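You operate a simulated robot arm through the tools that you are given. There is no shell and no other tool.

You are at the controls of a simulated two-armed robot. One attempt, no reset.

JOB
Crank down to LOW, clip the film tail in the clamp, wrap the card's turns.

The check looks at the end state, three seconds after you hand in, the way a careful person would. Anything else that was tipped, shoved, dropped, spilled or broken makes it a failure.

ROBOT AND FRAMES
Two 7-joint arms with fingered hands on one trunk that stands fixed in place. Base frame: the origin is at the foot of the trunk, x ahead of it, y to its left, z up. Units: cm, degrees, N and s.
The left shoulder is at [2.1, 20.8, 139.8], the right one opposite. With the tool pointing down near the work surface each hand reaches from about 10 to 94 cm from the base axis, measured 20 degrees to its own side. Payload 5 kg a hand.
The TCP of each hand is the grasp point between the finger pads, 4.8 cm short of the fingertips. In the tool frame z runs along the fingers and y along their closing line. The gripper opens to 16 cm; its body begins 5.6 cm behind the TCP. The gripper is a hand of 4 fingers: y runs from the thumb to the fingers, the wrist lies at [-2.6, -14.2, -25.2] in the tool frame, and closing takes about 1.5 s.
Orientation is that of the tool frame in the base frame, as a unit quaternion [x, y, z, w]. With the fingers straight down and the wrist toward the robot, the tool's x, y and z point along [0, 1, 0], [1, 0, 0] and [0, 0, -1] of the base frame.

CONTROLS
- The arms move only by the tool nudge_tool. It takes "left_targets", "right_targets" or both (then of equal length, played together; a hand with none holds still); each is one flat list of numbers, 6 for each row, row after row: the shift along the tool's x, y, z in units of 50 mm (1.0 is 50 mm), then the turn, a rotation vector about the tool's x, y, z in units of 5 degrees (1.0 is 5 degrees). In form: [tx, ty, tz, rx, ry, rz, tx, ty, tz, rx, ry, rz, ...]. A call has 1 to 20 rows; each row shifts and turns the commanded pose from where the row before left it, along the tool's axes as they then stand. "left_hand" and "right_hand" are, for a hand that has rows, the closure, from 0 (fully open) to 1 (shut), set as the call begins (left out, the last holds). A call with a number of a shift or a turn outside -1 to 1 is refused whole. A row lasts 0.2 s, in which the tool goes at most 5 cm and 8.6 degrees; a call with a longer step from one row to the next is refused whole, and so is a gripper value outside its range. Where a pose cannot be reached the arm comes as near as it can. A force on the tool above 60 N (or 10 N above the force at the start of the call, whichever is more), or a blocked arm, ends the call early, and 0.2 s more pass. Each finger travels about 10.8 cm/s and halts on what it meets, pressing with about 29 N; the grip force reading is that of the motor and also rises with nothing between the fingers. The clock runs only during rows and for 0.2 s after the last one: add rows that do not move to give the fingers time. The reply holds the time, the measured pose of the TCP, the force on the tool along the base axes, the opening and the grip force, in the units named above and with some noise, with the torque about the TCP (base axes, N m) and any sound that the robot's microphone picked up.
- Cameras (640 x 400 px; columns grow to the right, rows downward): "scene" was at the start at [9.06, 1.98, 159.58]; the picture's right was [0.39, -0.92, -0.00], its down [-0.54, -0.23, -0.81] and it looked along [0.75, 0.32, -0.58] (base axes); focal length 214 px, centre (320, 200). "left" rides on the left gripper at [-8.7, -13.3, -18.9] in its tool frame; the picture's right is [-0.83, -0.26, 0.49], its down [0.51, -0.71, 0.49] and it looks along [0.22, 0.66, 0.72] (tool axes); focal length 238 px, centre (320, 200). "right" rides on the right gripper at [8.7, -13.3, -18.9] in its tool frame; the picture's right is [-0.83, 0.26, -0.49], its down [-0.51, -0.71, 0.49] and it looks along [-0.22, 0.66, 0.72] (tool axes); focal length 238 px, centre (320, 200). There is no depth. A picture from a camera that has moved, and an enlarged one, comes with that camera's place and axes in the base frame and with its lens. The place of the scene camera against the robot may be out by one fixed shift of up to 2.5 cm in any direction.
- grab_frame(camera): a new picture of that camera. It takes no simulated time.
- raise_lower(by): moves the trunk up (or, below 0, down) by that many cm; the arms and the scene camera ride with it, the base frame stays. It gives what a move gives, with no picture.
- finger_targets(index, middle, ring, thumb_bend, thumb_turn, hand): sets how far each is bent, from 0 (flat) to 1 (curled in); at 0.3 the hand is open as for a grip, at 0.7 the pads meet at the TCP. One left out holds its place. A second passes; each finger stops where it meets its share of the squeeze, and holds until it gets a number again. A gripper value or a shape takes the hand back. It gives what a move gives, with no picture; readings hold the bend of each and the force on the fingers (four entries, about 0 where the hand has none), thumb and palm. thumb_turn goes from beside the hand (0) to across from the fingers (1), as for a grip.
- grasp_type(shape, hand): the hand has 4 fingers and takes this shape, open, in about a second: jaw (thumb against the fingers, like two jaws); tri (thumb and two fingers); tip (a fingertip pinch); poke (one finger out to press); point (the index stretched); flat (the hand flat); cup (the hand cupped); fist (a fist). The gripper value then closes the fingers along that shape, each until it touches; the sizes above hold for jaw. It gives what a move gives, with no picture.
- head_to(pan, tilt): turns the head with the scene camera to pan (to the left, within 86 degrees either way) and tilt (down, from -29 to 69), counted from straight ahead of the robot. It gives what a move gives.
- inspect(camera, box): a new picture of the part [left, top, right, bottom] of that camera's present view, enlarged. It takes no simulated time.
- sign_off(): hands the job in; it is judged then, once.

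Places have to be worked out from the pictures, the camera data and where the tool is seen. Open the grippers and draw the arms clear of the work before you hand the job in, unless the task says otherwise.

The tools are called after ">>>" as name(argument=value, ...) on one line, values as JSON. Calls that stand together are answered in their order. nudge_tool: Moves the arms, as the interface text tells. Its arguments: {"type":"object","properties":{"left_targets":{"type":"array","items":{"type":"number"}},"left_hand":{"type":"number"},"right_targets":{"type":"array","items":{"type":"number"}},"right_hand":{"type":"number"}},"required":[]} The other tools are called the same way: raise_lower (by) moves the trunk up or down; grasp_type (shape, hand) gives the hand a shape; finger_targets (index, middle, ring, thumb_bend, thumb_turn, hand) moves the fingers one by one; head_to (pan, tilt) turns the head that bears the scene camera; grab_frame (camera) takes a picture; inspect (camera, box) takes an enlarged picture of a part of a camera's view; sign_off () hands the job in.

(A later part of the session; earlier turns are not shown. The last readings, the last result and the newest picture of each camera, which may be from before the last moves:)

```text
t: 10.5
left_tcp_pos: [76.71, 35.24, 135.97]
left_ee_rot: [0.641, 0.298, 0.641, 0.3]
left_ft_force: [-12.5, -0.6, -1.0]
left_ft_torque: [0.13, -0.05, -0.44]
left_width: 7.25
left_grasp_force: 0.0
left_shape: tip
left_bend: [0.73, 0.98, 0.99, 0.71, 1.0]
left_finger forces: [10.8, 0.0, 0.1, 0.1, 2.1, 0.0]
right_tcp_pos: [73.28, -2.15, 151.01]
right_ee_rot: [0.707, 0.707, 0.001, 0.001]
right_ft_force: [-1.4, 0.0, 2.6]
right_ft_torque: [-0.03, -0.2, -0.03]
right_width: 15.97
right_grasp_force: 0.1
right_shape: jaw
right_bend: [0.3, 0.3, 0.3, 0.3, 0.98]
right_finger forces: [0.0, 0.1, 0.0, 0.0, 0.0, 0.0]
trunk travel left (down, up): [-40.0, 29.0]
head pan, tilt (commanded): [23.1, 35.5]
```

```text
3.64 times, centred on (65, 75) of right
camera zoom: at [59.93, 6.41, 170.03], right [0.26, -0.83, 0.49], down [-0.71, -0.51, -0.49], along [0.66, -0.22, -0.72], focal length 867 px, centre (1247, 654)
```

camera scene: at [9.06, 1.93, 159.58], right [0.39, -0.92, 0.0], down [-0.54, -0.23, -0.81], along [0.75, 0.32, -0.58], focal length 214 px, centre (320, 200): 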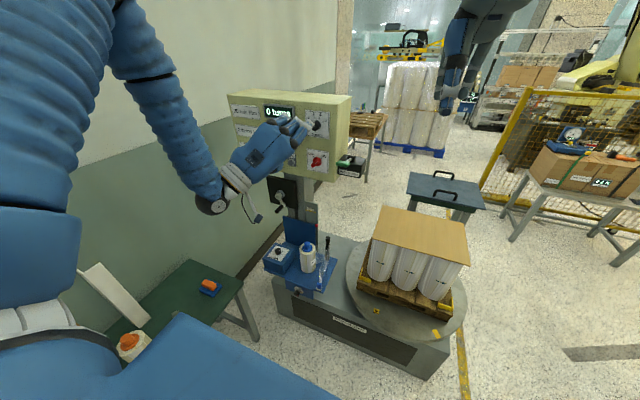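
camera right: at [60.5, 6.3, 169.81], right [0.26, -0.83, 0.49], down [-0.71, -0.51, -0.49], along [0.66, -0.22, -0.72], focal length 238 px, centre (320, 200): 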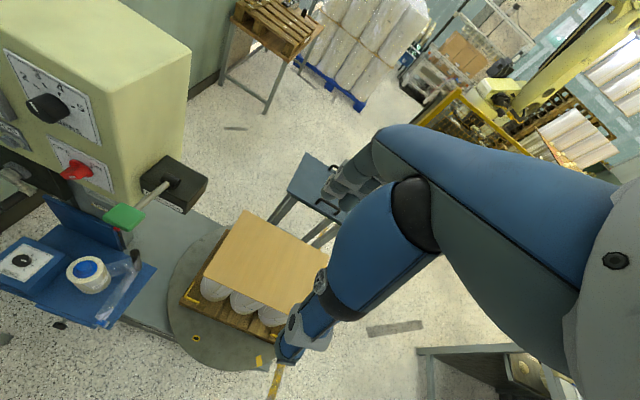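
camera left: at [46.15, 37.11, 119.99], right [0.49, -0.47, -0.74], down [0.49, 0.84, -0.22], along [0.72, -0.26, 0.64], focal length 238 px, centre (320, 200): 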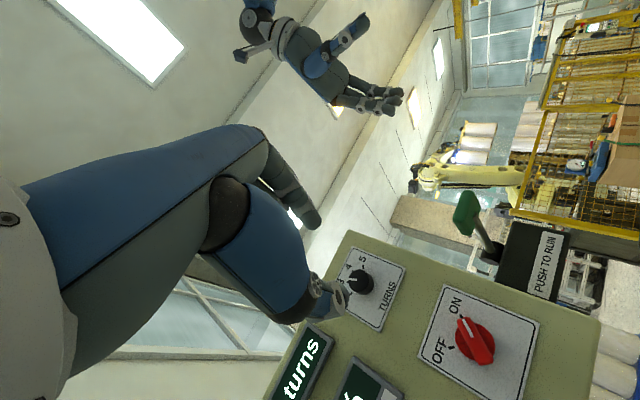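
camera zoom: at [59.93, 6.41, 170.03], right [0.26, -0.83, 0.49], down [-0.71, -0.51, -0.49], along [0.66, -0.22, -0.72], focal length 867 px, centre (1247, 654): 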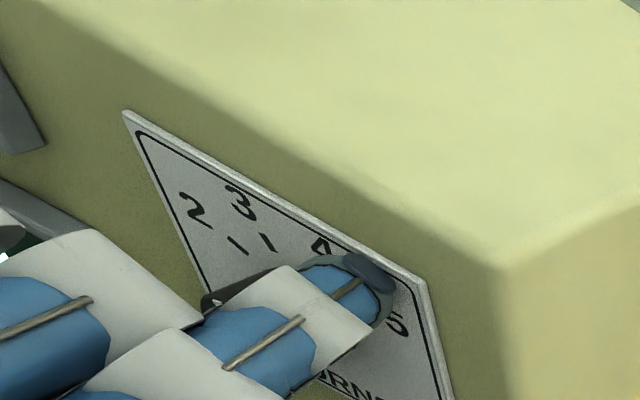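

The index tip touches the panel (about 11 N) with the knob between index and thumb. I back off 0.5 cm and close gently on the knob.

>>> nudge_tool(left_targets=[0, 0, -0.1, 0, 0, 0])

>>> nudge_tool(left_targets=[0, 0, 0, 0, 0, 0, 0, 0, 0, 0, 0, 0, 0, 0, 0, 0, 0, 0, 0, 0, 0, 0, 0, 0, 0, 0, 0, 0, 0, 0], left_hand=0.9)

>>> inspect(camera="left", box=[240, 130, 420, 350])

>>> inspect(camera="right", box=[0, 20, 130, 130])

```text
t: 10.9
left_tcp_pos: [76.63, 35.28, 135.7]
left_ee_rot: [0.641, 0.299, 0.641, 0.299]
left_ft_force: [-3.5, -0.5, -0.2]
left_ft_torque: [0.01, -0.14, -0.18]
left_width: 7.27
left_grasp_force: 0.0
left_shape: tip
left_bend: [0.73, 0.98, 0.99, 0.71, 1.0]
left_finger forces: [4.1, 0.0, 0.0, 0.0, 0.0, 0.0]
right_tcp_pos: [73.69, -2.19, 150.94]
right_ee_rot: [0.708, 0.706, 0.0, 0.001]
right_ft_force: [0.8, 0.3, 0.3]
right_ft_torque: [-0.02, -0.01, -0.03]
right_width: 15.98
right_grasp_force: 0.1
right_shape: jaw
right_bend: [0.3, 0.3, 0.3, 0.3, 0.98]
right_finger forces: [0.0, 0.0, 0.0, 0.0, 0.0, 0.0]
trunk travel left (down, up): [-40.0, 29.0]
head pan, tilt (commanded): [23.1, 35.5]
```

```text
t: 12.1
left_tcp_pos: [76.7, 35.41, 135.6]
left_ee_rot: [0.642, 0.298, 0.64, 0.299]
left_ft_force: [-5.2, 2.2, -3.4]
left_ft_torque: [-0.02, 0.14, -0.01]
left_width: 2.2
left_grasp_force: 29.0
left_shape: tip
left_bend: [0.71, 1.0, 1.0, 0.73, 1.0]
left_finger forces: [28.7, 0.0, 0.0, 0.0, 31.5, 0.0]
right_tcp_pos: [73.91, -2.22, 150.88]
right_ee_rot: [0.707, 0.707, 0.0, 0.0]
right_ft_force: [0.7, 0.5, -0.3]
right_ft_torque: [-0.01, 0.0, 0.0]
right_width: 15.95
right_grasp_force: 0.0
right_shape: jaw
right_bend: [0.3, 0.3, 0.3, 0.3, 0.98]
right_finger forces: [0.0, 0.1, 0.1, 0.0, 0.0, 0.0]
trunk travel left (down, up): [-40.0, 29.0]
head pan, tilt (commanded): [23.1, 35.5]
```

```text
1.82 times, centred on (330, 240) of left
camera zoom: at [57.73, 37.26, 119.92], right [0.49, -0.47, -0.73], down [0.49, 0.84, -0.22], along [0.72, -0.25, 0.64], focal length 433 px, centre (302, 127)
```

zoom: 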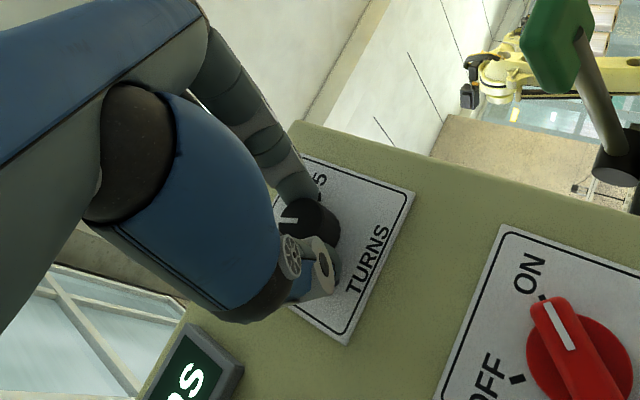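

```text
3.64 times, centred on (65, 75) of right
camera zoom: at [60.46, 6.42, 169.82], right [0.26, -0.83, 0.49], down [-0.71, -0.51, -0.49], along [0.66, -0.22, -0.72], focal length 867 px, centre (1247, 654)
```

zoom: 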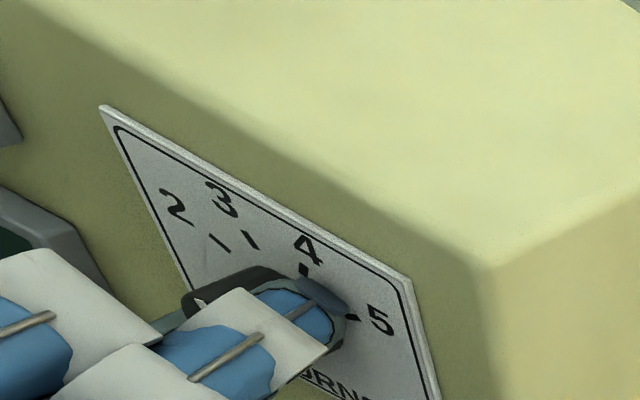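

The pinch holds the knob (both pads near 29 N). I rotate −35° about the finger axis (counter-clockwise from the front, from 3 toward 2).

>>> nudge_tool(left_targets=[0, 0, 0, 0, 0, -1, 0, 0, 0, 0, 0, -1, 0, 0, 0, 0, 0, -1, 0, 0, 0, 0, 0, -1, 0, 0, 0, 0, 0, -1, 0, 0, 0, 0, 0, -1, 0, 0, 0, 0, 0, -1])

>>> inspect(camera="left", box=[240, 130, 420, 350])

>>> inspect(camera="right", box=[0, 20, 130, 130])

>>> inspect(camera="scene", box=[250, 90, 350, 180])

```text
t: 13.7
left_tcp_pos: [76.66, 35.42, 135.72]
left_ee_rot: [0.521, 0.479, 0.521, 0.478]
left_ft_force: [5.4, 3.0, -4.0]
left_ft_torque: [0.09, 0.04, -0.01]
left_width: 2.19
left_grasp_force: 28.6
left_shape: tip
left_bend: [0.71, 1.0, 1.0, 0.73, 1.0]
left_finger forces: [29.0, 0.0, 0.0, 0.0, 31.5, 0.1]
right_tcp_pos: [73.91, -2.11, 150.78]
right_ee_rot: [0.707, 0.707, 0.0, -0.001]
right_ft_force: [0.3, 0.3, -0.7]
right_ft_torque: [0.0, 0.03, 0.0]
right_width: 15.96
right_grasp_force: 0.0
right_shape: jaw
right_bend: [0.3, 0.3, 0.3, 0.3, 0.98]
right_finger forces: [0.0, 0.0, 0.0, 0.0, 0.0, 0.0]
trunk travel left (down, up): [-40.0, 29.0]
head pan, tilt (commanded): [23.1, 35.5]
```

```text
1.82 times, centred on (330, 240) of left
camera zoom: at [57.73, 27.82, 121.72], right [0.49, -0.81, -0.33], down [0.49, 0.56, -0.66], along [0.72, 0.16, 0.67], focal length 433 px, centre (302, 127)
```

zoom: 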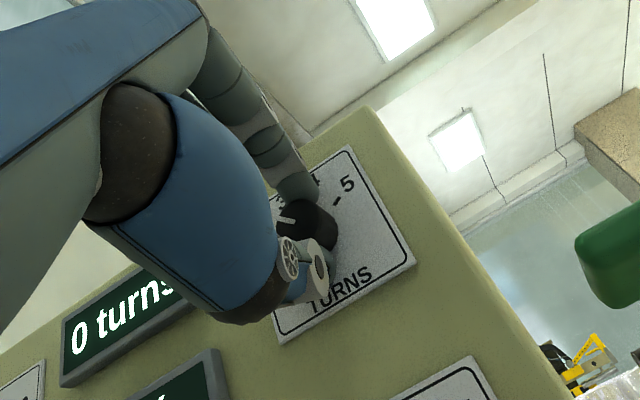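

```text
3.64 times, centred on (65, 75) of right
camera zoom: at [60.62, 6.46, 169.76], right [0.26, -0.83, 0.49], down [-0.71, -0.51, -0.49], along [0.65, -0.22, -0.72], focal length 867 px, centre (1247, 654)
```

zoom: 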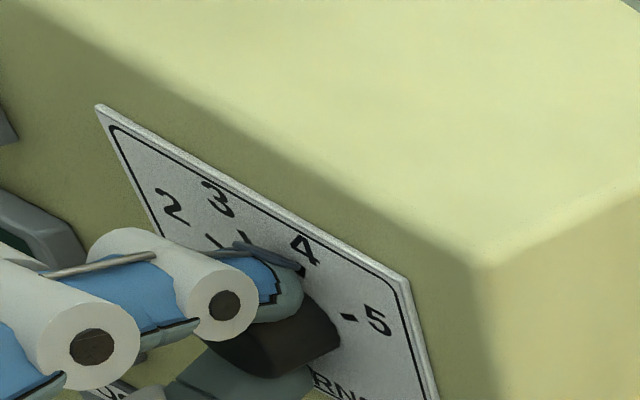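

```text
4.44 times, centred on (300, 135) of scene
camera zoom: at [9.18, 2.07, 159.57], right [0.39, -0.92, 0.0], down [-0.54, -0.23, -0.81], along [0.75, 0.32, -0.58], focal length 953 px, centre (409, 489)
```

zoom: 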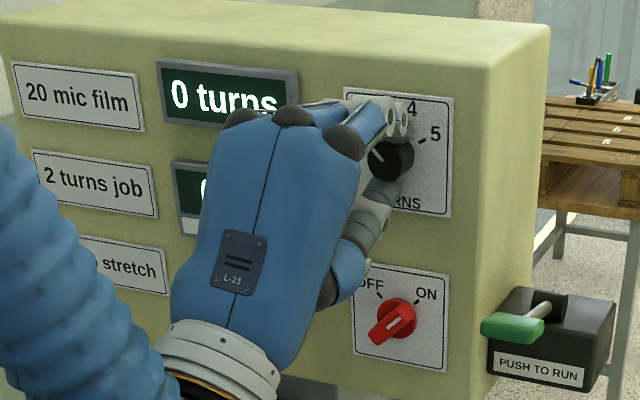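

The mark kept its place relative to the fingers, so the knob turned with the hand. I open and back off to read the pointer.

>>> nudge_tool(left_targets=[0, 0, 0, 0, 0, 0, 0, 0, 0, 0, 0, 0, 0, 0, 0, 0, 0, 0, 0, 0, -0.8, 0, 0, 0, 0, 0, -0.9, 0, 0, 0, 0, 0, -0.9, 0, 0, 0], left_hand=0.5)

>>> inspect(camera="left", box=[240, 200, 440, 380])

>>> inspect(camera="scene", box=[300, 104, 335, 134])

>>> inspect(camera="right", box=[10, 50, 110, 140])

```text
t: 15.1
left_tcp_pos: [63.51, 35.29, 135.76]
left_ee_rot: [0.521, 0.477, 0.521, 0.479]
left_ft_force: [-0.2, 0.1, -0.7]
left_ft_torque: [-0.01, 0.02, 0.02]
left_width: 7.96
left_grasp_force: 0.1
left_shape: tip
left_bend: [0.73, 0.98, 0.99, 0.7, 1.0]
left_finger forces: [0.0, 0.0, 0.0, 0.0, 0.0, 0.0]
right_tcp_pos: [73.57, -2.13, 150.91]
right_ee_rot: [0.707, 0.708, 0.001, 0.0]
right_ft_force: [-1.6, 0.9, 0.5]
right_ft_torque: [-0.11, -0.11, -0.02]
right_width: 15.97
right_grasp_force: 0.1
right_shape: jaw
right_bend: [0.3, 0.3, 0.3, 0.3, 0.98]
right_finger forces: [0.1, 0.0, 0.0, 0.1, 0.1, 0.0]
trunk travel left (down, up): [-40.0, 29.0]
head pan, tilt (commanded): [23.1, 35.5]
```

```text
2.22 times, centred on (340, 290) of left
camera zoom: at [44.6, 27.72, 121.75], right [0.49, -0.81, -0.33], down [0.49, 0.56, -0.66], along [0.72, 0.16, 0.67], focal length 530 px, centre (276, 0)
```

zoom: 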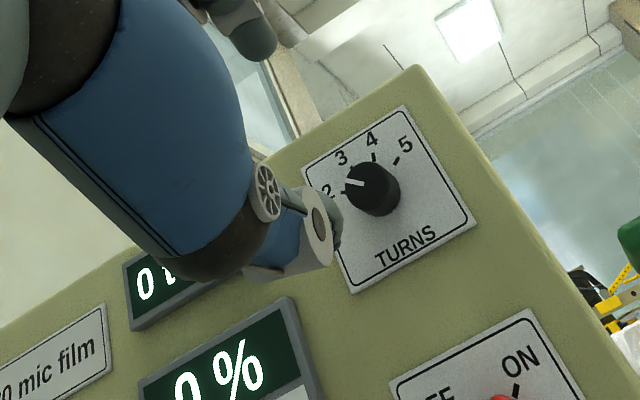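

```text
13.33 times, centred on (318, 119) of scene
camera zoom: at [8.92, 2.12, 159.59], right [0.39, -0.92, 0.0], down [-0.53, -0.23, -0.81], along [0.75, 0.32, -0.58], focal length 2860 px, centre (353, 1280)
```

zoom: 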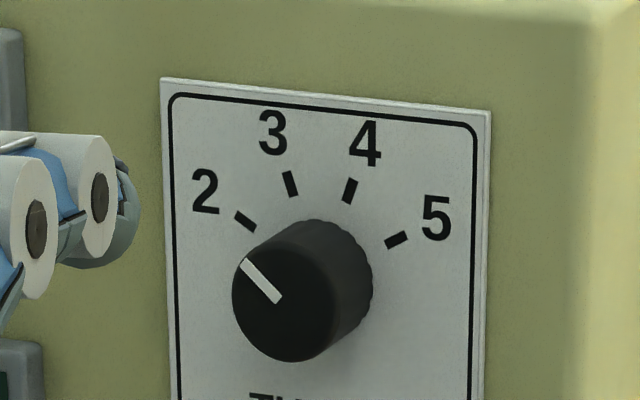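

```text
4.44 times, centred on (60, 95) of right
camera zoom: at [60.29, 6.5, 169.91], right [0.26, -0.83, 0.49], down [-0.71, -0.51, -0.49], along [0.66, -0.22, -0.72], focal length 1059 px, centre (1476, 667)
```

zoom: 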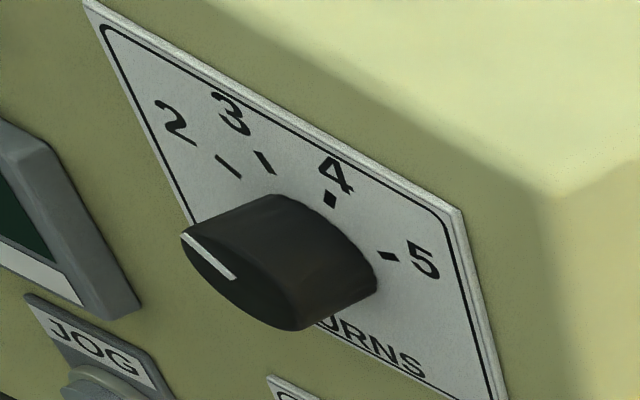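

Working it out, the ticks sit at ±20° and ±60°, so a full 40° is needed; the pointer looks about 5° short. I zoom in tighter to measure the pointer precisely.

>>> inspect(camera="scene", box=[310, 110, 326, 120])

>>> inspect(camera="left", box=[350, 240, 430, 310])

>>> inspect(camera="right", box=[24, 60, 80, 95])

```text
16.00 times, centred on (318, 115) of scene
camera zoom: at [8.92, 2.12, 159.59], right [0.39, -0.92, 0.0], down [-0.53, -0.23, -0.81], along [0.75, 0.32, -0.58], focal length 3432 px, centre (352, 1560)
```

zoom: 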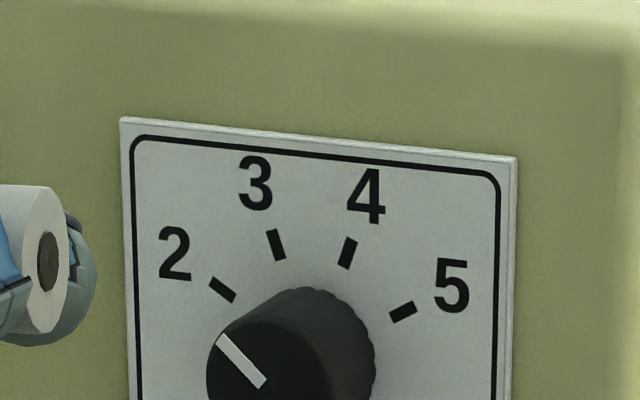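

```text
5.71 times, centred on (390, 275) of left
camera zoom: at [44.6, 27.72, 121.75], right [0.49, -0.81, -0.33], down [0.49, 0.56, -0.66], along [0.72, 0.16, 0.67], focal length 1362 px, centre (-80, -229)
```

zoom: 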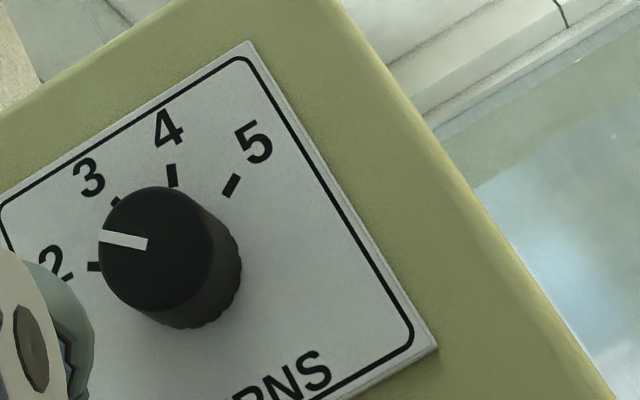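

```text
11.43 times, centred on (52, 78) of right
camera zoom: at [60.29, 6.5, 169.91], right [0.26, -0.83, 0.49], down [-0.71, -0.51, -0.49], along [0.66, -0.22, -0.72], focal length 2724 px, centre (3383, 1600)
```

zoom: 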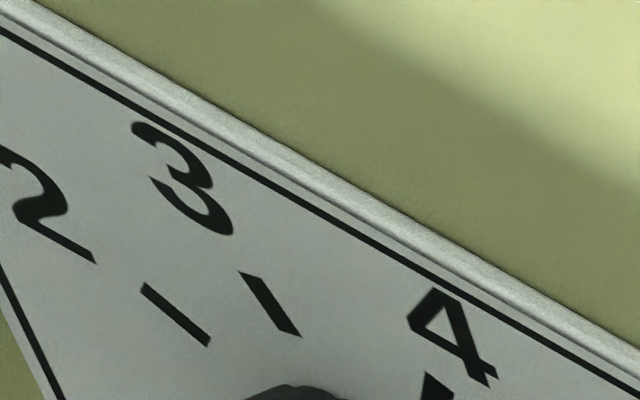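

The pointer is around 50–53°, while 2 lies at 60°. I re-grip and turn about 10° more.

>>> nudge_tool(left_targets=[0, 0, 0.9, 0, 0, 0, 0, 0, 0.9, 0, 0, 0, 0, 0, 0.8, 0, 0, 0], left_hand=0.55)

>>> nudge_tool(left_targets=[0, 0, 0, 0, 0, 0, 0, 0, 0, 0, 0, 0, 0, 0, 0, 0, 0, 0, 0, 0, 0, 0, 0, 0, 0, 0, 0, 0, 0, 0, 0, 0, 0, 0, 0, -1, 0, 0, 0, 0, 0, -1, 0, 0, 0, 0, 0, 0], left_hand=0.9)

>>> nudge_tool(left_targets=[0, 0, 0, 0, 0, 0, 0, 0, 0, 0, 0, 0, 0, 0, 0, 0, 0, 0, 0, 0, -0.8, 0, 0, 0, 0, 0, -0.9, 0, 0, 0, 0, 0, -0.9, 0, 0, 0], left_hand=0.5)

>>> inspect(camera="scene", box=[308, 112, 328, 130])

>>> inspect(camera="left", box=[350, 240, 430, 310])

>>> inspect(camera="right", box=[10, 50, 110, 140])

```text
t: 15.9
left_tcp_pos: [76.78, 35.26, 135.61]
left_ee_rot: [0.522, 0.479, 0.522, 0.476]
left_ft_force: [-0.1, -0.2, -0.1]
left_ft_torque: [-0.02, -0.07, -0.03]
left_width: 7.28
left_grasp_force: 0.1
left_shape: tip
left_bend: [0.73, 0.98, 0.99, 0.71, 1.0]
left_finger forces: [0.1, 0.0, 0.0, 0.0, 0.0, 0.1]
right_tcp_pos: [73.85, -2.32, 150.58]
right_ee_rot: [0.707, 0.707, -0.001, 0.0]
right_ft_force: [1.7, 0.2, -1.2]
right_ft_torque: [0.05, 0.09, 0.02]
right_width: 15.96
right_grasp_force: 0.0
right_shape: jaw
right_bend: [0.3, 0.3, 0.3, 0.3, 0.98]
right_finger forces: [0.0, 0.0, 0.0, 0.0, 0.0, 0.1]
trunk travel left (down, up): [-40.0, 29.0]
head pan, tilt (commanded): [23.1, 35.5]
```

```text
t: 17.7
left_tcp_pos: [76.59, 35.4, 135.79]
left_ee_rot: [0.477, 0.522, 0.477, 0.521]
left_ft_force: [-2.5, 1.2, -6.4]
left_ft_torque: [-0.03, 0.27, 0.02]
left_width: 2.23
left_grasp_force: 29.6
left_shape: tip
left_bend: [0.71, 1.0, 1.0, 0.73, 1.0]
left_finger forces: [25.8, 0.0, 0.1, 0.0, 32.6, 0.0]
right_tcp_pos: [73.75, -2.17, 150.79]
right_ee_rot: [0.707, 0.707, -0.001, 0.0]
right_ft_force: [-0.1, 0.5, 0.2]
right_ft_torque: [0.0, -0.01, 0.01]
right_width: 15.97
right_grasp_force: 0.1
right_shape: jaw
right_bend: [0.3, 0.3, 0.3, 0.3, 0.98]
right_finger forces: [0.1, 0.1, 0.0, 0.0, 0.1, 0.0]
trunk travel left (down, up): [-40.0, 29.0]
head pan, tilt (commanded): [23.1, 35.5]
```

```text
t: 19.1
left_tcp_pos: [63.49, 35.58, 135.72]
left_ee_rot: [0.478, 0.52, 0.477, 0.523]
left_ft_force: [-1.0, -0.5, 0.1]
left_ft_torque: [0.03, 0.02, -0.03]
left_width: 7.93
left_grasp_force: 0.1
left_shape: tip
left_bend: [0.73, 0.98, 0.99, 0.7, 1.0]
left_finger forces: [0.1, 0.1, 0.0, 0.1, 0.0, 0.0]
right_tcp_pos: [73.65, -2.0, 150.9]
right_ee_rot: [0.707, 0.707, 0.0, 0.001]
right_ft_force: [-0.1, 2.2, 1.0]
right_ft_torque: [-0.12, -0.1, -0.01]
right_width: 15.96
right_grasp_force: 0.1
right_shape: jaw
right_bend: [0.3, 0.3, 0.3, 0.3, 0.98]
right_finger forces: [0.0, 0.1, 0.1, 0.0, 0.0, 0.1]
trunk travel left (down, up): [-40.0, 29.0]
head pan, tilt (commanded): [23.1, 35.5]
```

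```text
16.00 times, centred on (318, 121) of scene
camera zoom: at [8.9, 2.18, 159.59], right [0.39, -0.92, 0.0], down [-0.53, -0.23, -0.81], along [0.75, 0.32, -0.58], focal length 3432 px, centre (352, 1464)
```

zoom: 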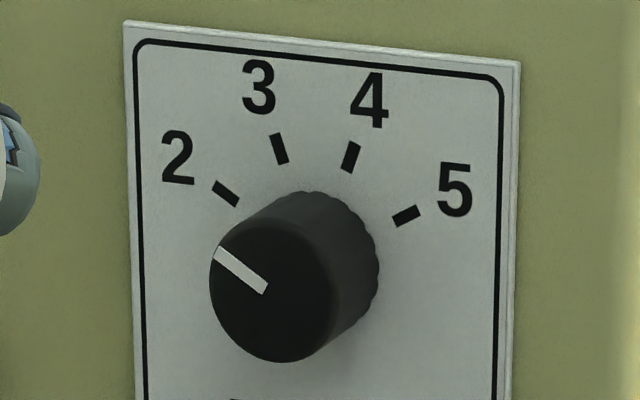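

```text
5.71 times, centred on (390, 275) of left
camera zoom: at [44.64, 25.76, 123.28], right [0.49, -0.85, -0.18], down [0.49, 0.44, -0.75], along [0.72, 0.27, 0.64], focal length 1362 px, centre (-80, -229)
```

zoom: 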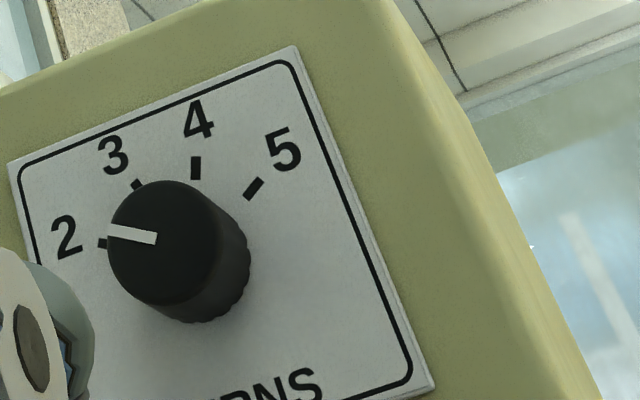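

```text
4.44 times, centred on (60, 95) of right
camera zoom: at [60.25, 6.59, 169.92], right [0.26, -0.83, 0.49], down [-0.71, -0.51, -0.49], along [0.66, -0.22, -0.72], focal length 1059 px, centre (1476, 667)
```

zoom: 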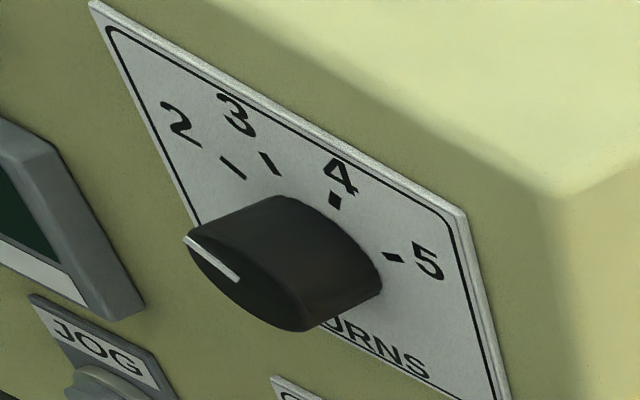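

The pointer is now parallel to the tick of 2. Next I study the mast scale, the crank and the front lock knob from the cameras.

>>> inspect(camera="right", box=[90, 200, 140, 260])

>>> inspect(camera="scene", box=[300, 200, 330, 240])

>>> inspect(camera="scene", box=[225, 95, 345, 195])

```text
6.67 times, centred on (115, 230) of right
camera zoom: at [60.25, 6.59, 169.92], right [0.26, -0.83, 0.49], down [-0.71, -0.51, -0.49], along [0.66, -0.22, -0.72], focal length 1589 px, centre (1687, 0)
```

zoom: 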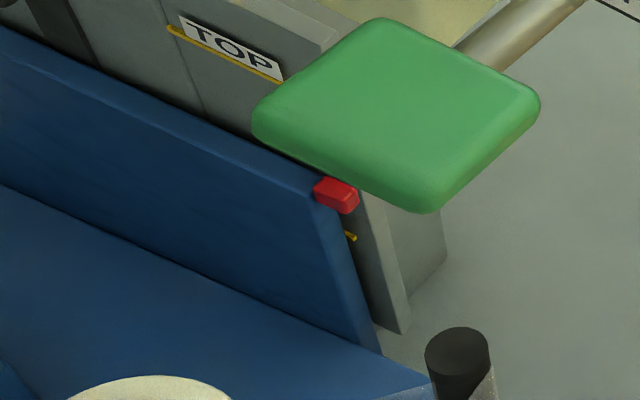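

```text
10.00 times, centred on (315, 220) of scene
camera zoom: at [8.9, 2.18, 159.59], right [0.39, -0.92, 0.0], down [-0.53, -0.23, -0.81], along [0.75, 0.32, -0.58], focal length 2145 px, centre (370, 0)
```

zoom: 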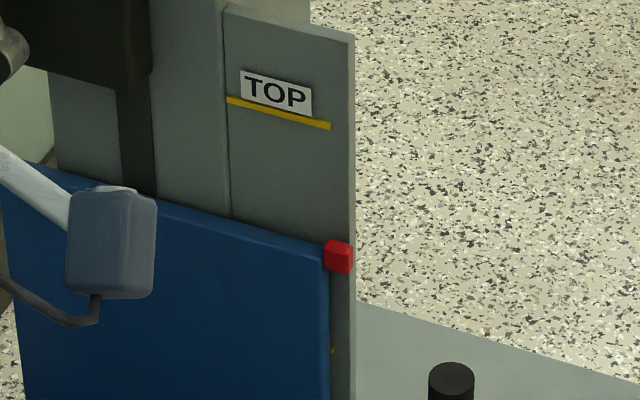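

```text
4.00 times, centred on (285, 145) of scene
camera zoom: at [8.9, 2.18, 159.59], right [0.39, -0.92, 0.0], down [-0.53, -0.23, -0.81], along [0.75, 0.32, -0.58], focal length 858 px, centre (460, 420)
```

zoom: 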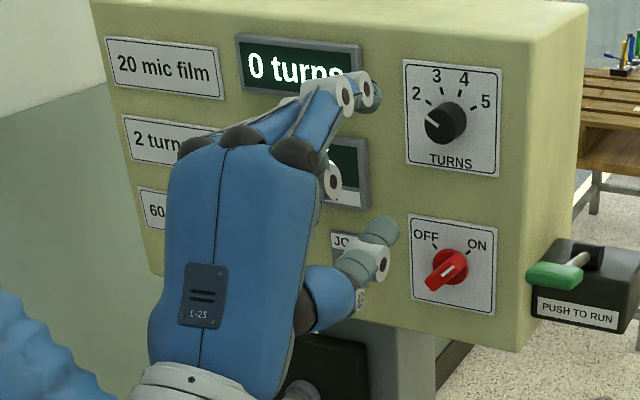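

A yellow mark lies roughly 6 cm below the red pointer on the mast scale, probably LOW. I back the left hand off and roll it about the finger axis so the wrist (and its camera) ends above, giving a downward view of the crank and carriage.

>>> nudge_tool(left_targets=[0.472, -0.65, -0.183, 0, 0, 0, 0.472, -0.65, -0.183, 0, 0, 0, 0.472, -0.65, -0.183, 0, 0, 0, 0.472, -0.65, -0.183, 0, 0, 0, 0.472, -0.65, -0.183, 0, 0, 0, 0.472, -0.65, -0.183, 0, 0, 0, 0, 0, 0, 0, 0, 1, 0, 0, 0, 0, 0, 1, 0, 0, 0, 0, 0, 1, 0, 0, 0, 0, 0, 1, 0, 0, 0, 0, 0, 1, 0, 0, 0, 0, 0, 1, 0, 0, 0, 0, 0, 1, 0, 0, 0, 0, 0, 1, 0, 0, 0, 0, 0, 1, 0, 0, 0, 0, 0, 1, 0, 0, 0, 0, 0, 1, 0, 0, 0, 0, 0, 1])

>>> grab_frame(camera="scene")

```text
t: 22.9
left_tcp_pos: [58.12, 47.57, 115.14]
left_ee_rot: [0.675, 0.212, 0.675, 0.212]
left_ft_force: [0.4, 0.4, 0.9]
left_ft_torque: [0.02, 0.05, 0.01]
left_width: 7.99
left_grasp_force: 0.0
left_shape: tip
left_bend: [0.73, 0.98, 0.99, 0.69, 1.0]
left_finger forces: [0.1, 0.0, 0.0, 0.0, 0.1, 0.0]
right_tcp_pos: [73.81, -2.29, 150.77]
right_ee_rot: [0.707, 0.707, 0.0, 0.001]
right_ft_force: [0.7, 0.1, 0.2]
right_ft_torque: [0.04, 0.03, 0.04]
right_width: 15.97
right_grasp_force: 0.1
right_shape: jaw
right_bend: [0.3, 0.3, 0.3, 0.3, 0.98]
right_finger forces: [0.0, 0.0, 0.0, 0.0, 0.0, 0.0]
trunk travel left (down, up): [-40.0, 29.0]
head pan, tilt (commanded): [23.1, 35.5]
```

```text
taken
camera scene: at [9.07, 1.95, 159.58], right [0.39, -0.92, 0.0], down [-0.54, -0.23, -0.81], along [0.75, 0.32, -0.58], focal length 214 px, centre (320, 200)
```

scene: 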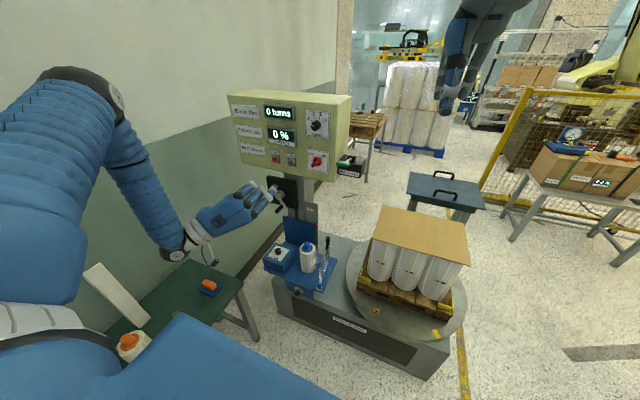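

The roll works well so far (55°). I continue the roll.

>>> nudge_tool(left_targets=[0, 0, 0, 0, 0, 1, 0, 0, 0, 0, 0, 1, 0, 0, 0, 0, 0, 1, 0, 0, 0, 0, 0, 1, 0, 0, 0, 0, 0, 1, 0, 0, 0, 0, 0, 1, 0, 0, 0, 0, 0, 1, 0, 0, 0, 0, 0, 1, 0, 0, 0, 0, 0, 1, 0, 0, 0, 0, 0, 1, 0, 0, 0, 0, 0, 1, 0, 0, 0, 0, 0, 1, 0, 0, 0, 0, 0, 1, 0, 0, 0, 0, 0, 1, 0, 0, 0, 0, 0, 1, 0, 0, 0, 0, 0, 1])

>>> grab_frame(camera="scene")

>>> grab_frame(camera="left")

```text
t: 26.3
left_tcp_pos: [58.03, 47.63, 115.15]
left_ee_rot: [0.653, -0.271, 0.653, -0.271]
left_ft_force: [0.6, -0.6, 0.2]
left_ft_torque: [0.0, 0.03, 0.03]
left_width: 7.96
left_grasp_force: 0.1
left_shape: tip
left_bend: [0.73, 0.98, 0.99, 0.69, 1.0]
left_finger forces: [0.0, 0.0, 0.0, 0.0, 0.0, 0.0]
right_tcp_pos: [73.75, -2.27, 150.92]
right_ee_rot: [0.707, 0.707, 0.0, 0.0]
right_ft_force: [0.3, -0.2, -0.1]
right_ft_torque: [0.08, -0.03, 0.02]
right_width: 15.97
right_grasp_force: 0.0
right_shape: jaw
right_bend: [0.3, 0.3, 0.3, 0.3, 0.98]
right_finger forces: [0.1, 0.0, 0.0, 0.0, 0.1, 0.0]
trunk travel left (down, up): [-40.0, 29.0]
head pan, tilt (commanded): [23.1, 35.5]
```

```text
taken
camera scene: at [9.07, 1.9, 159.58], right [0.39, -0.92, 0.0], down [-0.54, -0.23, -0.81], along [0.75, 0.32, -0.58], focal length 214 px, centre (320, 200)
```

scene: 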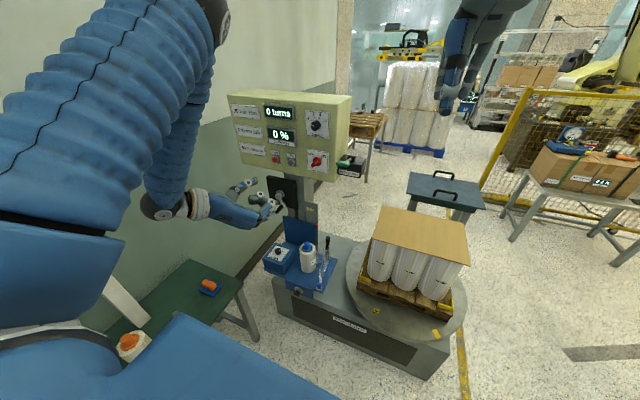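

```text
taken
camera left: at [39.12, 63.15, 118.38], right [0.49, 0.77, -0.41], down [0.49, 0.14, 0.86], along [0.72, -0.62, -0.31], focal length 238 px, centre (320, 200)
```

left: 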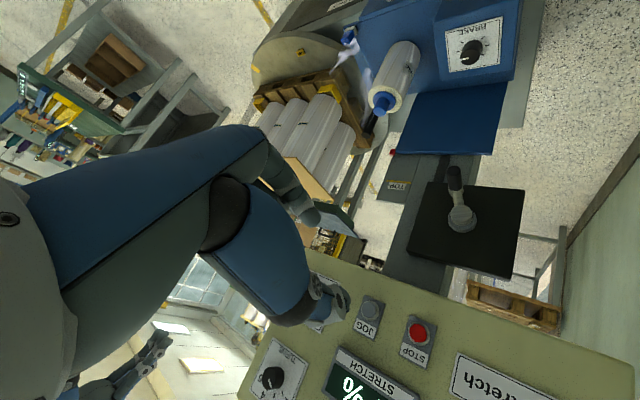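

The roll is at 135° and the camera now sees crank and carriage from the left-behind side. I finish the last 45°.

>>> nudge_tool(left_targets=[0, 0, 0, 0, 0, 1, 0, 0, 0, 0, 0, 1, 0, 0, 0, 0, 0, 1, 0, 0, 0, 0, 0, 1, 0, 0, 0, 0, 0, 1, 0, 0, 0, 0, 0, 1, 0, 0, 0, 0, 0, 1, 0, 0, 0, 0, 0, 1, 0, 0, 0, 0, 0, 1])

>>> grab_frame(camera="scene")

>>> grab_frame(camera="left")

```text
t: 28.3
left_tcp_pos: [58.01, 47.55, 115.08]
left_ee_rot: [-0.499, 0.501, -0.499, 0.501]
left_ft_force: [0.1, -0.5, -0.9]
left_ft_torque: [-0.01, 0.0, 0.06]
left_width: 7.97
left_grasp_force: 0.1
left_shape: tip
left_bend: [0.73, 0.98, 0.99, 0.69, 1.0]
left_finger forces: [0.0, 0.0, 0.0, 0.1, 0.0, 0.0]
right_tcp_pos: [73.75, -2.4, 150.87]
right_ee_rot: [0.707, 0.708, -0.001, 0.0]
right_ft_force: [-0.1, -1.3, -0.1]
right_ft_torque: [0.03, 0.05, 0.01]
right_width: 15.96
right_grasp_force: 0.0
right_shape: jaw
right_bend: [0.3, 0.3, 0.3, 0.3, 0.98]
right_finger forces: [0.0, 0.0, 0.0, 0.0, 0.0, 0.0]
trunk travel left (down, up): [-40.0, 29.0]
head pan, tilt (commanded): [23.1, 35.5]
```

```text
taken
camera scene: at [9.07, 1.89, 159.58], right [0.39, -0.92, 0.0], down [-0.54, -0.23, -0.81], along [0.75, 0.32, -0.58], focal length 214 px, centre (320, 200)
```

scene: 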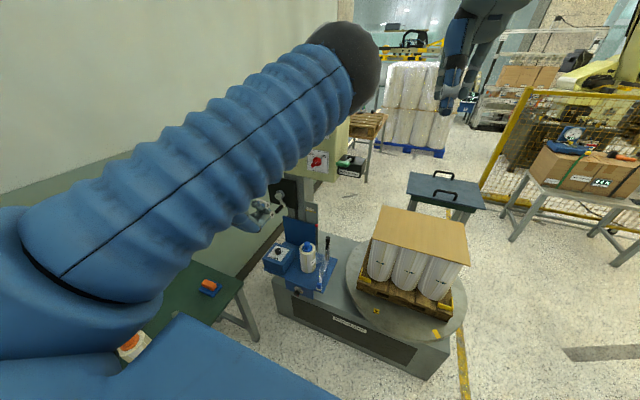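

```text
taken
camera left: at [39.11, 56.24, 128.35], right [0.49, 0.83, 0.26], down [0.49, -0.51, 0.71], along [0.72, -0.22, -0.66], focal length 238 px, centre (320, 200)
```

left: 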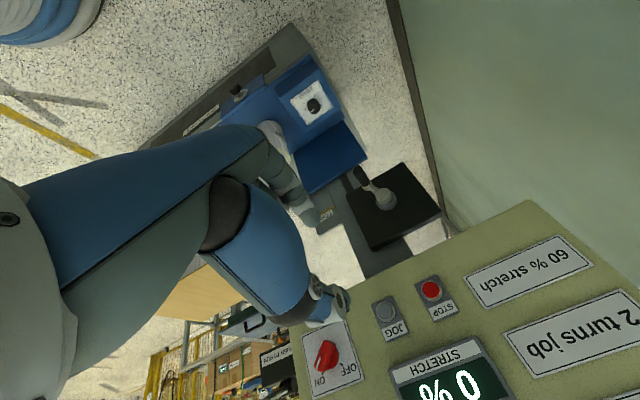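

At 180° the elbow swings into the head camera's view, while 135° was fine. I roll back 45° and re-measure the crank from there.

>>> nudge_tool(left_targets=[0, 0, 0, 0, 0, -1, 0, 0, 0, 0, 0, -1, 0, 0, 0, 0, 0, -1, 0, 0, 0, 0, 0, -1, 0, 0, 0, 0, 0, -1, 0, 0, 0, 0, 0, -1, 0, 0, 0, 0, 0, -1, 0, 0, 0, 0, 0, -1, 0, 0, 0, 0, 0, -1])

>>> inspect(camera="left", box=[330, 0, 560, 300])

>>> inspect(camera="left", box=[400, 150, 530, 250])

>>> inspect(camera="scene", box=[140, 160, 320, 290])

```text
t: 30.3
left_tcp_pos: [57.99, 47.86, 114.96]
left_ee_rot: [0.653, -0.27, 0.653, -0.27]
left_ft_force: [-1.4, 0.6, -0.4]
left_ft_torque: [-0.01, 0.01, -0.03]
left_width: 7.98
left_grasp_force: 0.0
left_shape: tip
left_bend: [0.73, 0.98, 0.99, 0.69, 1.0]
left_finger forces: [0.0, 0.0, 0.0, 0.0, 0.0, 0.1]
right_tcp_pos: [73.68, -2.17, 150.77]
right_ee_rot: [0.707, 0.707, 0.0, -0.001]
right_ft_force: [0.3, 0.0, 0.6]
right_ft_torque: [-0.04, -0.03, -0.05]
right_width: 15.96
right_grasp_force: 0.1
right_shape: jaw
right_bend: [0.3, 0.3, 0.3, 0.3, 0.98]
right_finger forces: [0.1, 0.0, 0.0, 0.0, 0.1, 0.0]
trunk travel left (down, up): [-40.0, 29.0]
head pan, tilt (commanded): [23.1, 35.5]
```

```text
1.33 times, centred on (445, 150) of left
camera zoom: at [39.16, 63.27, 118.21], right [0.49, 0.77, -0.41], down [0.49, 0.14, 0.86], along [0.72, -0.62, -0.31], focal length 318 px, centre (153, 267)
```

zoom: 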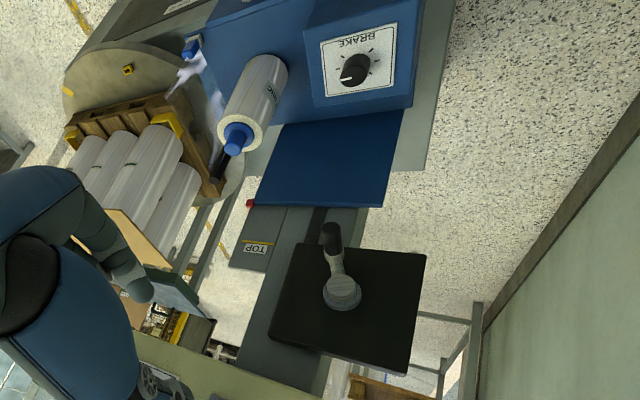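

```text
4.00 times, centred on (465, 200) of left
camera zoom: at [39.16, 63.27, 118.21], right [0.49, 0.77, -0.41], down [0.49, 0.14, 0.86], along [0.72, -0.62, -0.31], focal length 953 px, centre (-260, 200)
```

zoom: 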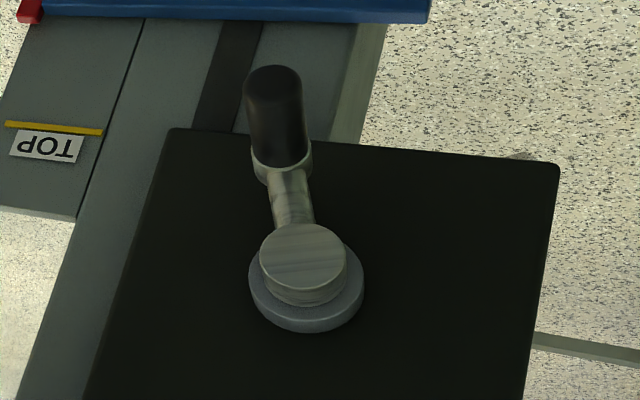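

```text
3.08 times, centred on (230, 225) of scene
camera zoom: at [9.07, 2.06, 159.58], right [0.39, -0.92, 0.0], down [-0.54, -0.23, -0.81], along [0.75, 0.32, -0.58], focal length 660 px, centre (597, 123)
```

zoom: 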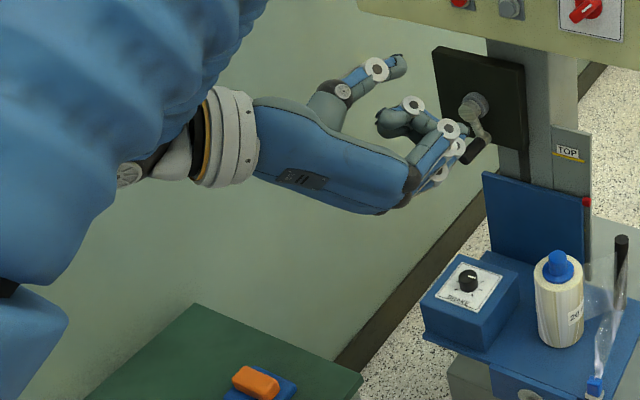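

From the new view plus the head view the crank grip lies along x 76.9–82.5 at y≈55.0, z≈92.4, and the hub axis near (y 56.9, z 97.9). I move to a standoff at x=66 in line with the grip.

>>> nudge_tool(left_targets=[-0.7, 0.365, 0.267, 0, 0, 0, -0.7, 0.365, 0.267, 0, 0, 0, -0.7, 0.365, 0.267, 0, 0, 0, -0.7, 0.365, 0.267, 0, 0, 0, -0.7, 0.365, 0.267, 0, 0, 0, -0.7, 0.365, 0.267, 0, 0, 0], left_hand=0.55)

>>> grab_frame(camera="left")

>>> inspect(camera="scene", box=[140, 160, 320, 290])

>>> inspect(camera="right", box=[0, 120, 150, 240])

```text
t: 31.7
left_tcp_pos: [66.19, 54.68, 92.5]
left_ee_rot: [0.654, -0.269, 0.653, -0.27]
left_ft_force: [1.2, 0.0, 0.6]
left_ft_torque: [-0.03, 0.04, -0.09]
left_width: 7.24
left_grasp_force: 0.2
left_shape: tip
left_bend: [0.73, 0.98, 0.99, 0.71, 1.0]
left_finger forces: [0.0, 0.0, 0.0, 0.0, 0.1, 0.0]
right_tcp_pos: [73.95, -2.08, 150.77]
right_ee_rot: [0.707, 0.707, -0.001, -0.001]
right_ft_force: [0.6, 1.0, 0.1]
right_ft_torque: [-0.08, 0.05, -0.01]
right_width: 15.98
right_grasp_force: 0.1
right_shape: jaw
right_bend: [0.3, 0.3, 0.3, 0.3, 0.98]
right_finger forces: [0.1, 0.0, 0.0, 0.0, 0.0, 0.0]
trunk travel left (down, up): [-40.0, 29.0]
head pan, tilt (commanded): [23.1, 35.5]
```

```text
taken
camera left: at [47.27, 70.16, 95.71], right [0.49, 0.77, -0.41], down [0.49, 0.14, 0.86], along [0.72, -0.62, -0.31], focal length 238 px, centre (320, 200)
```

left: 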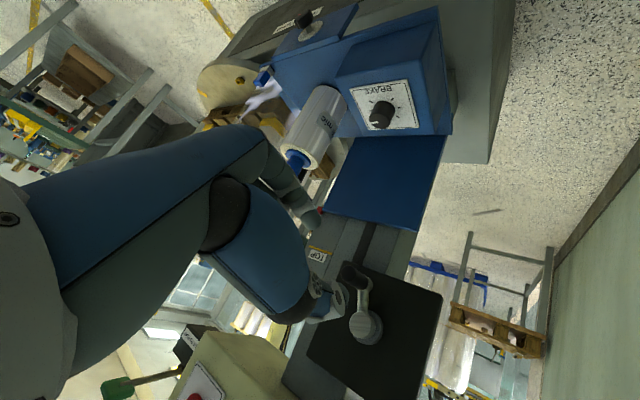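

```text
3.08 times, centred on (230, 225) of scene
camera zoom: at [9.19, 2.11, 159.57], right [0.39, -0.92, 0.0], down [-0.54, -0.23, -0.81], along [0.75, 0.32, -0.58], focal length 660 px, centre (597, 123)
```

zoom: 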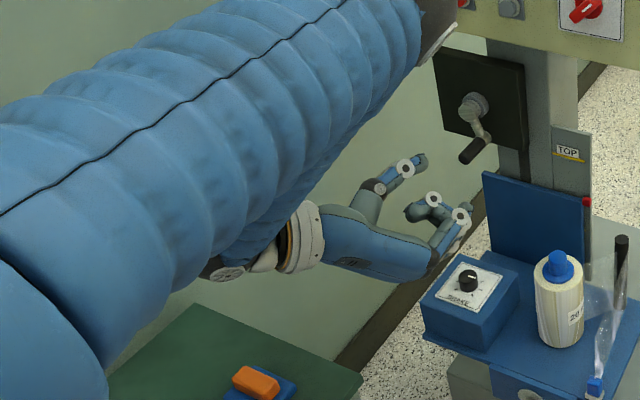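

```text
3.33 times, centred on (75, 180) of right
camera zoom: at [60.62, 6.51, 169.73], right [0.26, -0.83, 0.49], down [-0.71, -0.51, -0.49], along [0.65, -0.22, -0.72], focal length 794 px, centre (1137, 267)
```

zoom: 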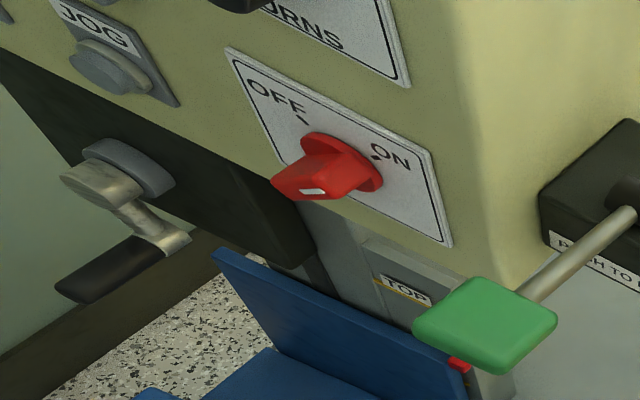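

I zoom in on the crank with the left camera to refine its position against the fingertips.

>>> inspect(camera="left", box=[300, 230, 420, 360])

>>> inspect(camera="scene", box=[240, 170, 300, 230])

```text
3.08 times, centred on (360, 295) of left
camera zoom: at [47.27, 70.16, 95.71], right [0.49, 0.77, -0.41], down [0.49, 0.14, 0.86], along [0.72, -0.62, -0.31], focal length 733 px, centre (197, -92)
```

zoom: 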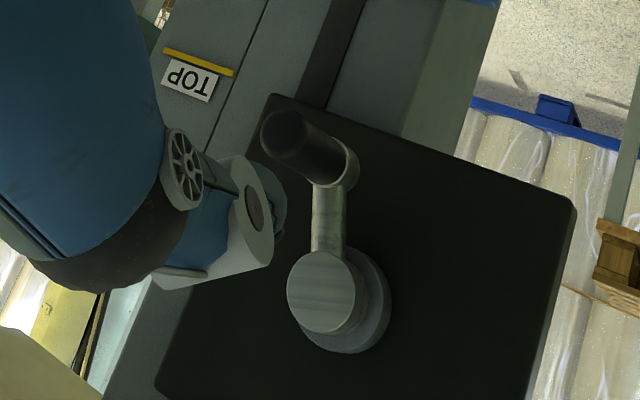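

```text
6.67 times, centred on (270, 200) of scene
camera zoom: at [9.19, 2.11, 159.57], right [0.39, -0.92, 0.0], down [-0.54, -0.23, -0.81], along [0.75, 0.32, -0.58], focal length 1430 px, centre (653, 200)
```

zoom: 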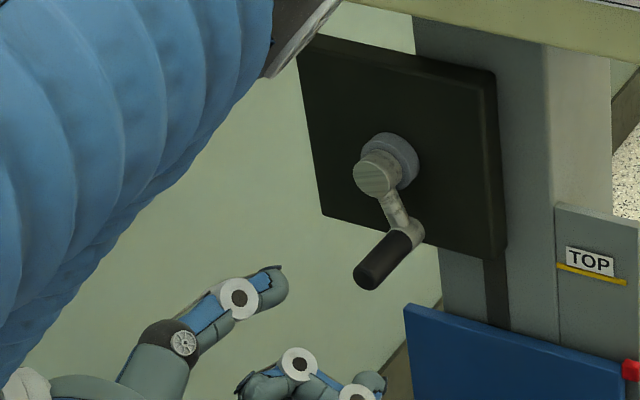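

Refined: grip axis y≈54.95, z≈92.65 (x 76–82), hub axis y≈56.9, z≈97.9, radius ≈5.6 cm. I narrow the pinch to about 4.5 cm and advance 8.6 cm onto the grip.

>>> nudge_tool(left_targets=[-0.005, -0.02, 0, 0, 0, 0, 0, -0.02, 0.3, 0, 0, 0, -0.005, -0.02, 0.47, 0, 0, 0, 0, 0, 0.47, 0, 0, 0, 0, 0, 0.48, 0, 0, 0], left_hand=0.72)

>>> inspect(camera="left", box=[260, 180, 420, 340])

>>> inspect(camera="scene", box=[240, 170, 300, 230])

>>> inspect(camera="right", box=[0, 120, 100, 240])

```text
t: 32.9
left_tcp_pos: [74.64, 55.14, 92.73]
left_ee_rot: [0.653, -0.272, 0.654, -0.27]
left_ft_force: [-0.4, 0.2, -0.3]
left_ft_torque: [0.02, -0.01, 0.0]
left_width: 4.56
left_grasp_force: 0.0
left_shape: tip
left_bend: [0.73, 0.98, 0.99, 0.74, 1.0]
left_finger forces: [0.1, 0.0, 0.0, 0.0, 0.1, 0.0]
right_tcp_pos: [73.83, -2.35, 150.87]
right_ee_rot: [0.707, 0.707, 0.0, -0.001]
right_ft_force: [-0.6, -0.8, 0.2]
right_ft_torque: [0.0, 0.04, -0.04]
right_width: 15.96
right_grasp_force: 0.1
right_shape: jaw
right_bend: [0.3, 0.3, 0.3, 0.3, 0.98]
right_finger forces: [0.0, 0.0, 0.0, 0.0, 0.1, 0.1]
trunk travel left (down, up): [-40.0, 29.0]
head pan, tilt (commanded): [23.1, 35.5]
```

```text
2.50 times, centred on (340, 260) of left
camera zoom: at [55.76, 70.6, 95.97], right [0.49, 0.77, -0.41], down [0.49, 0.14, 0.86], along [0.72, -0.62, -0.31], focal length 596 px, centre (270, 50)
```

zoom: 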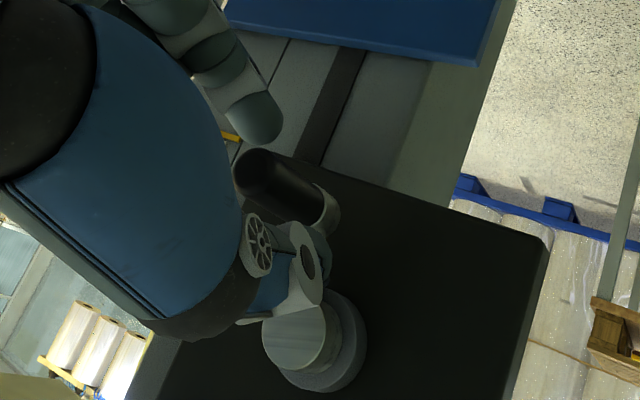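

```text
6.67 times, centred on (270, 200) of scene
camera zoom: at [9.11, 1.95, 159.58], right [0.39, -0.92, 0.0], down [-0.54, -0.23, -0.81], along [0.75, 0.32, -0.58], focal length 1430 px, centre (653, 200)
```

zoom: 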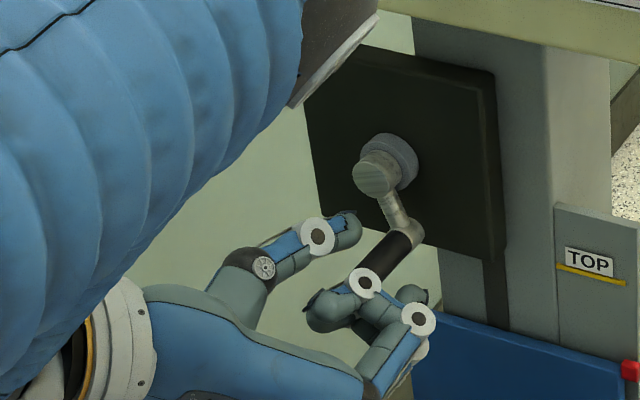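

```text
3.33 times, centred on (50, 180) of right
camera zoom: at [60.54, 6.33, 169.79], right [0.26, -0.83, 0.49], down [-0.71, -0.51, -0.49], along [0.66, -0.22, -0.72], focal length 794 px, centre (1220, 267)
```

zoom: 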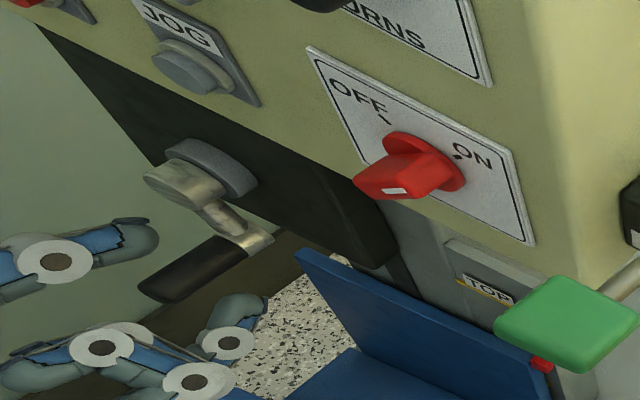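

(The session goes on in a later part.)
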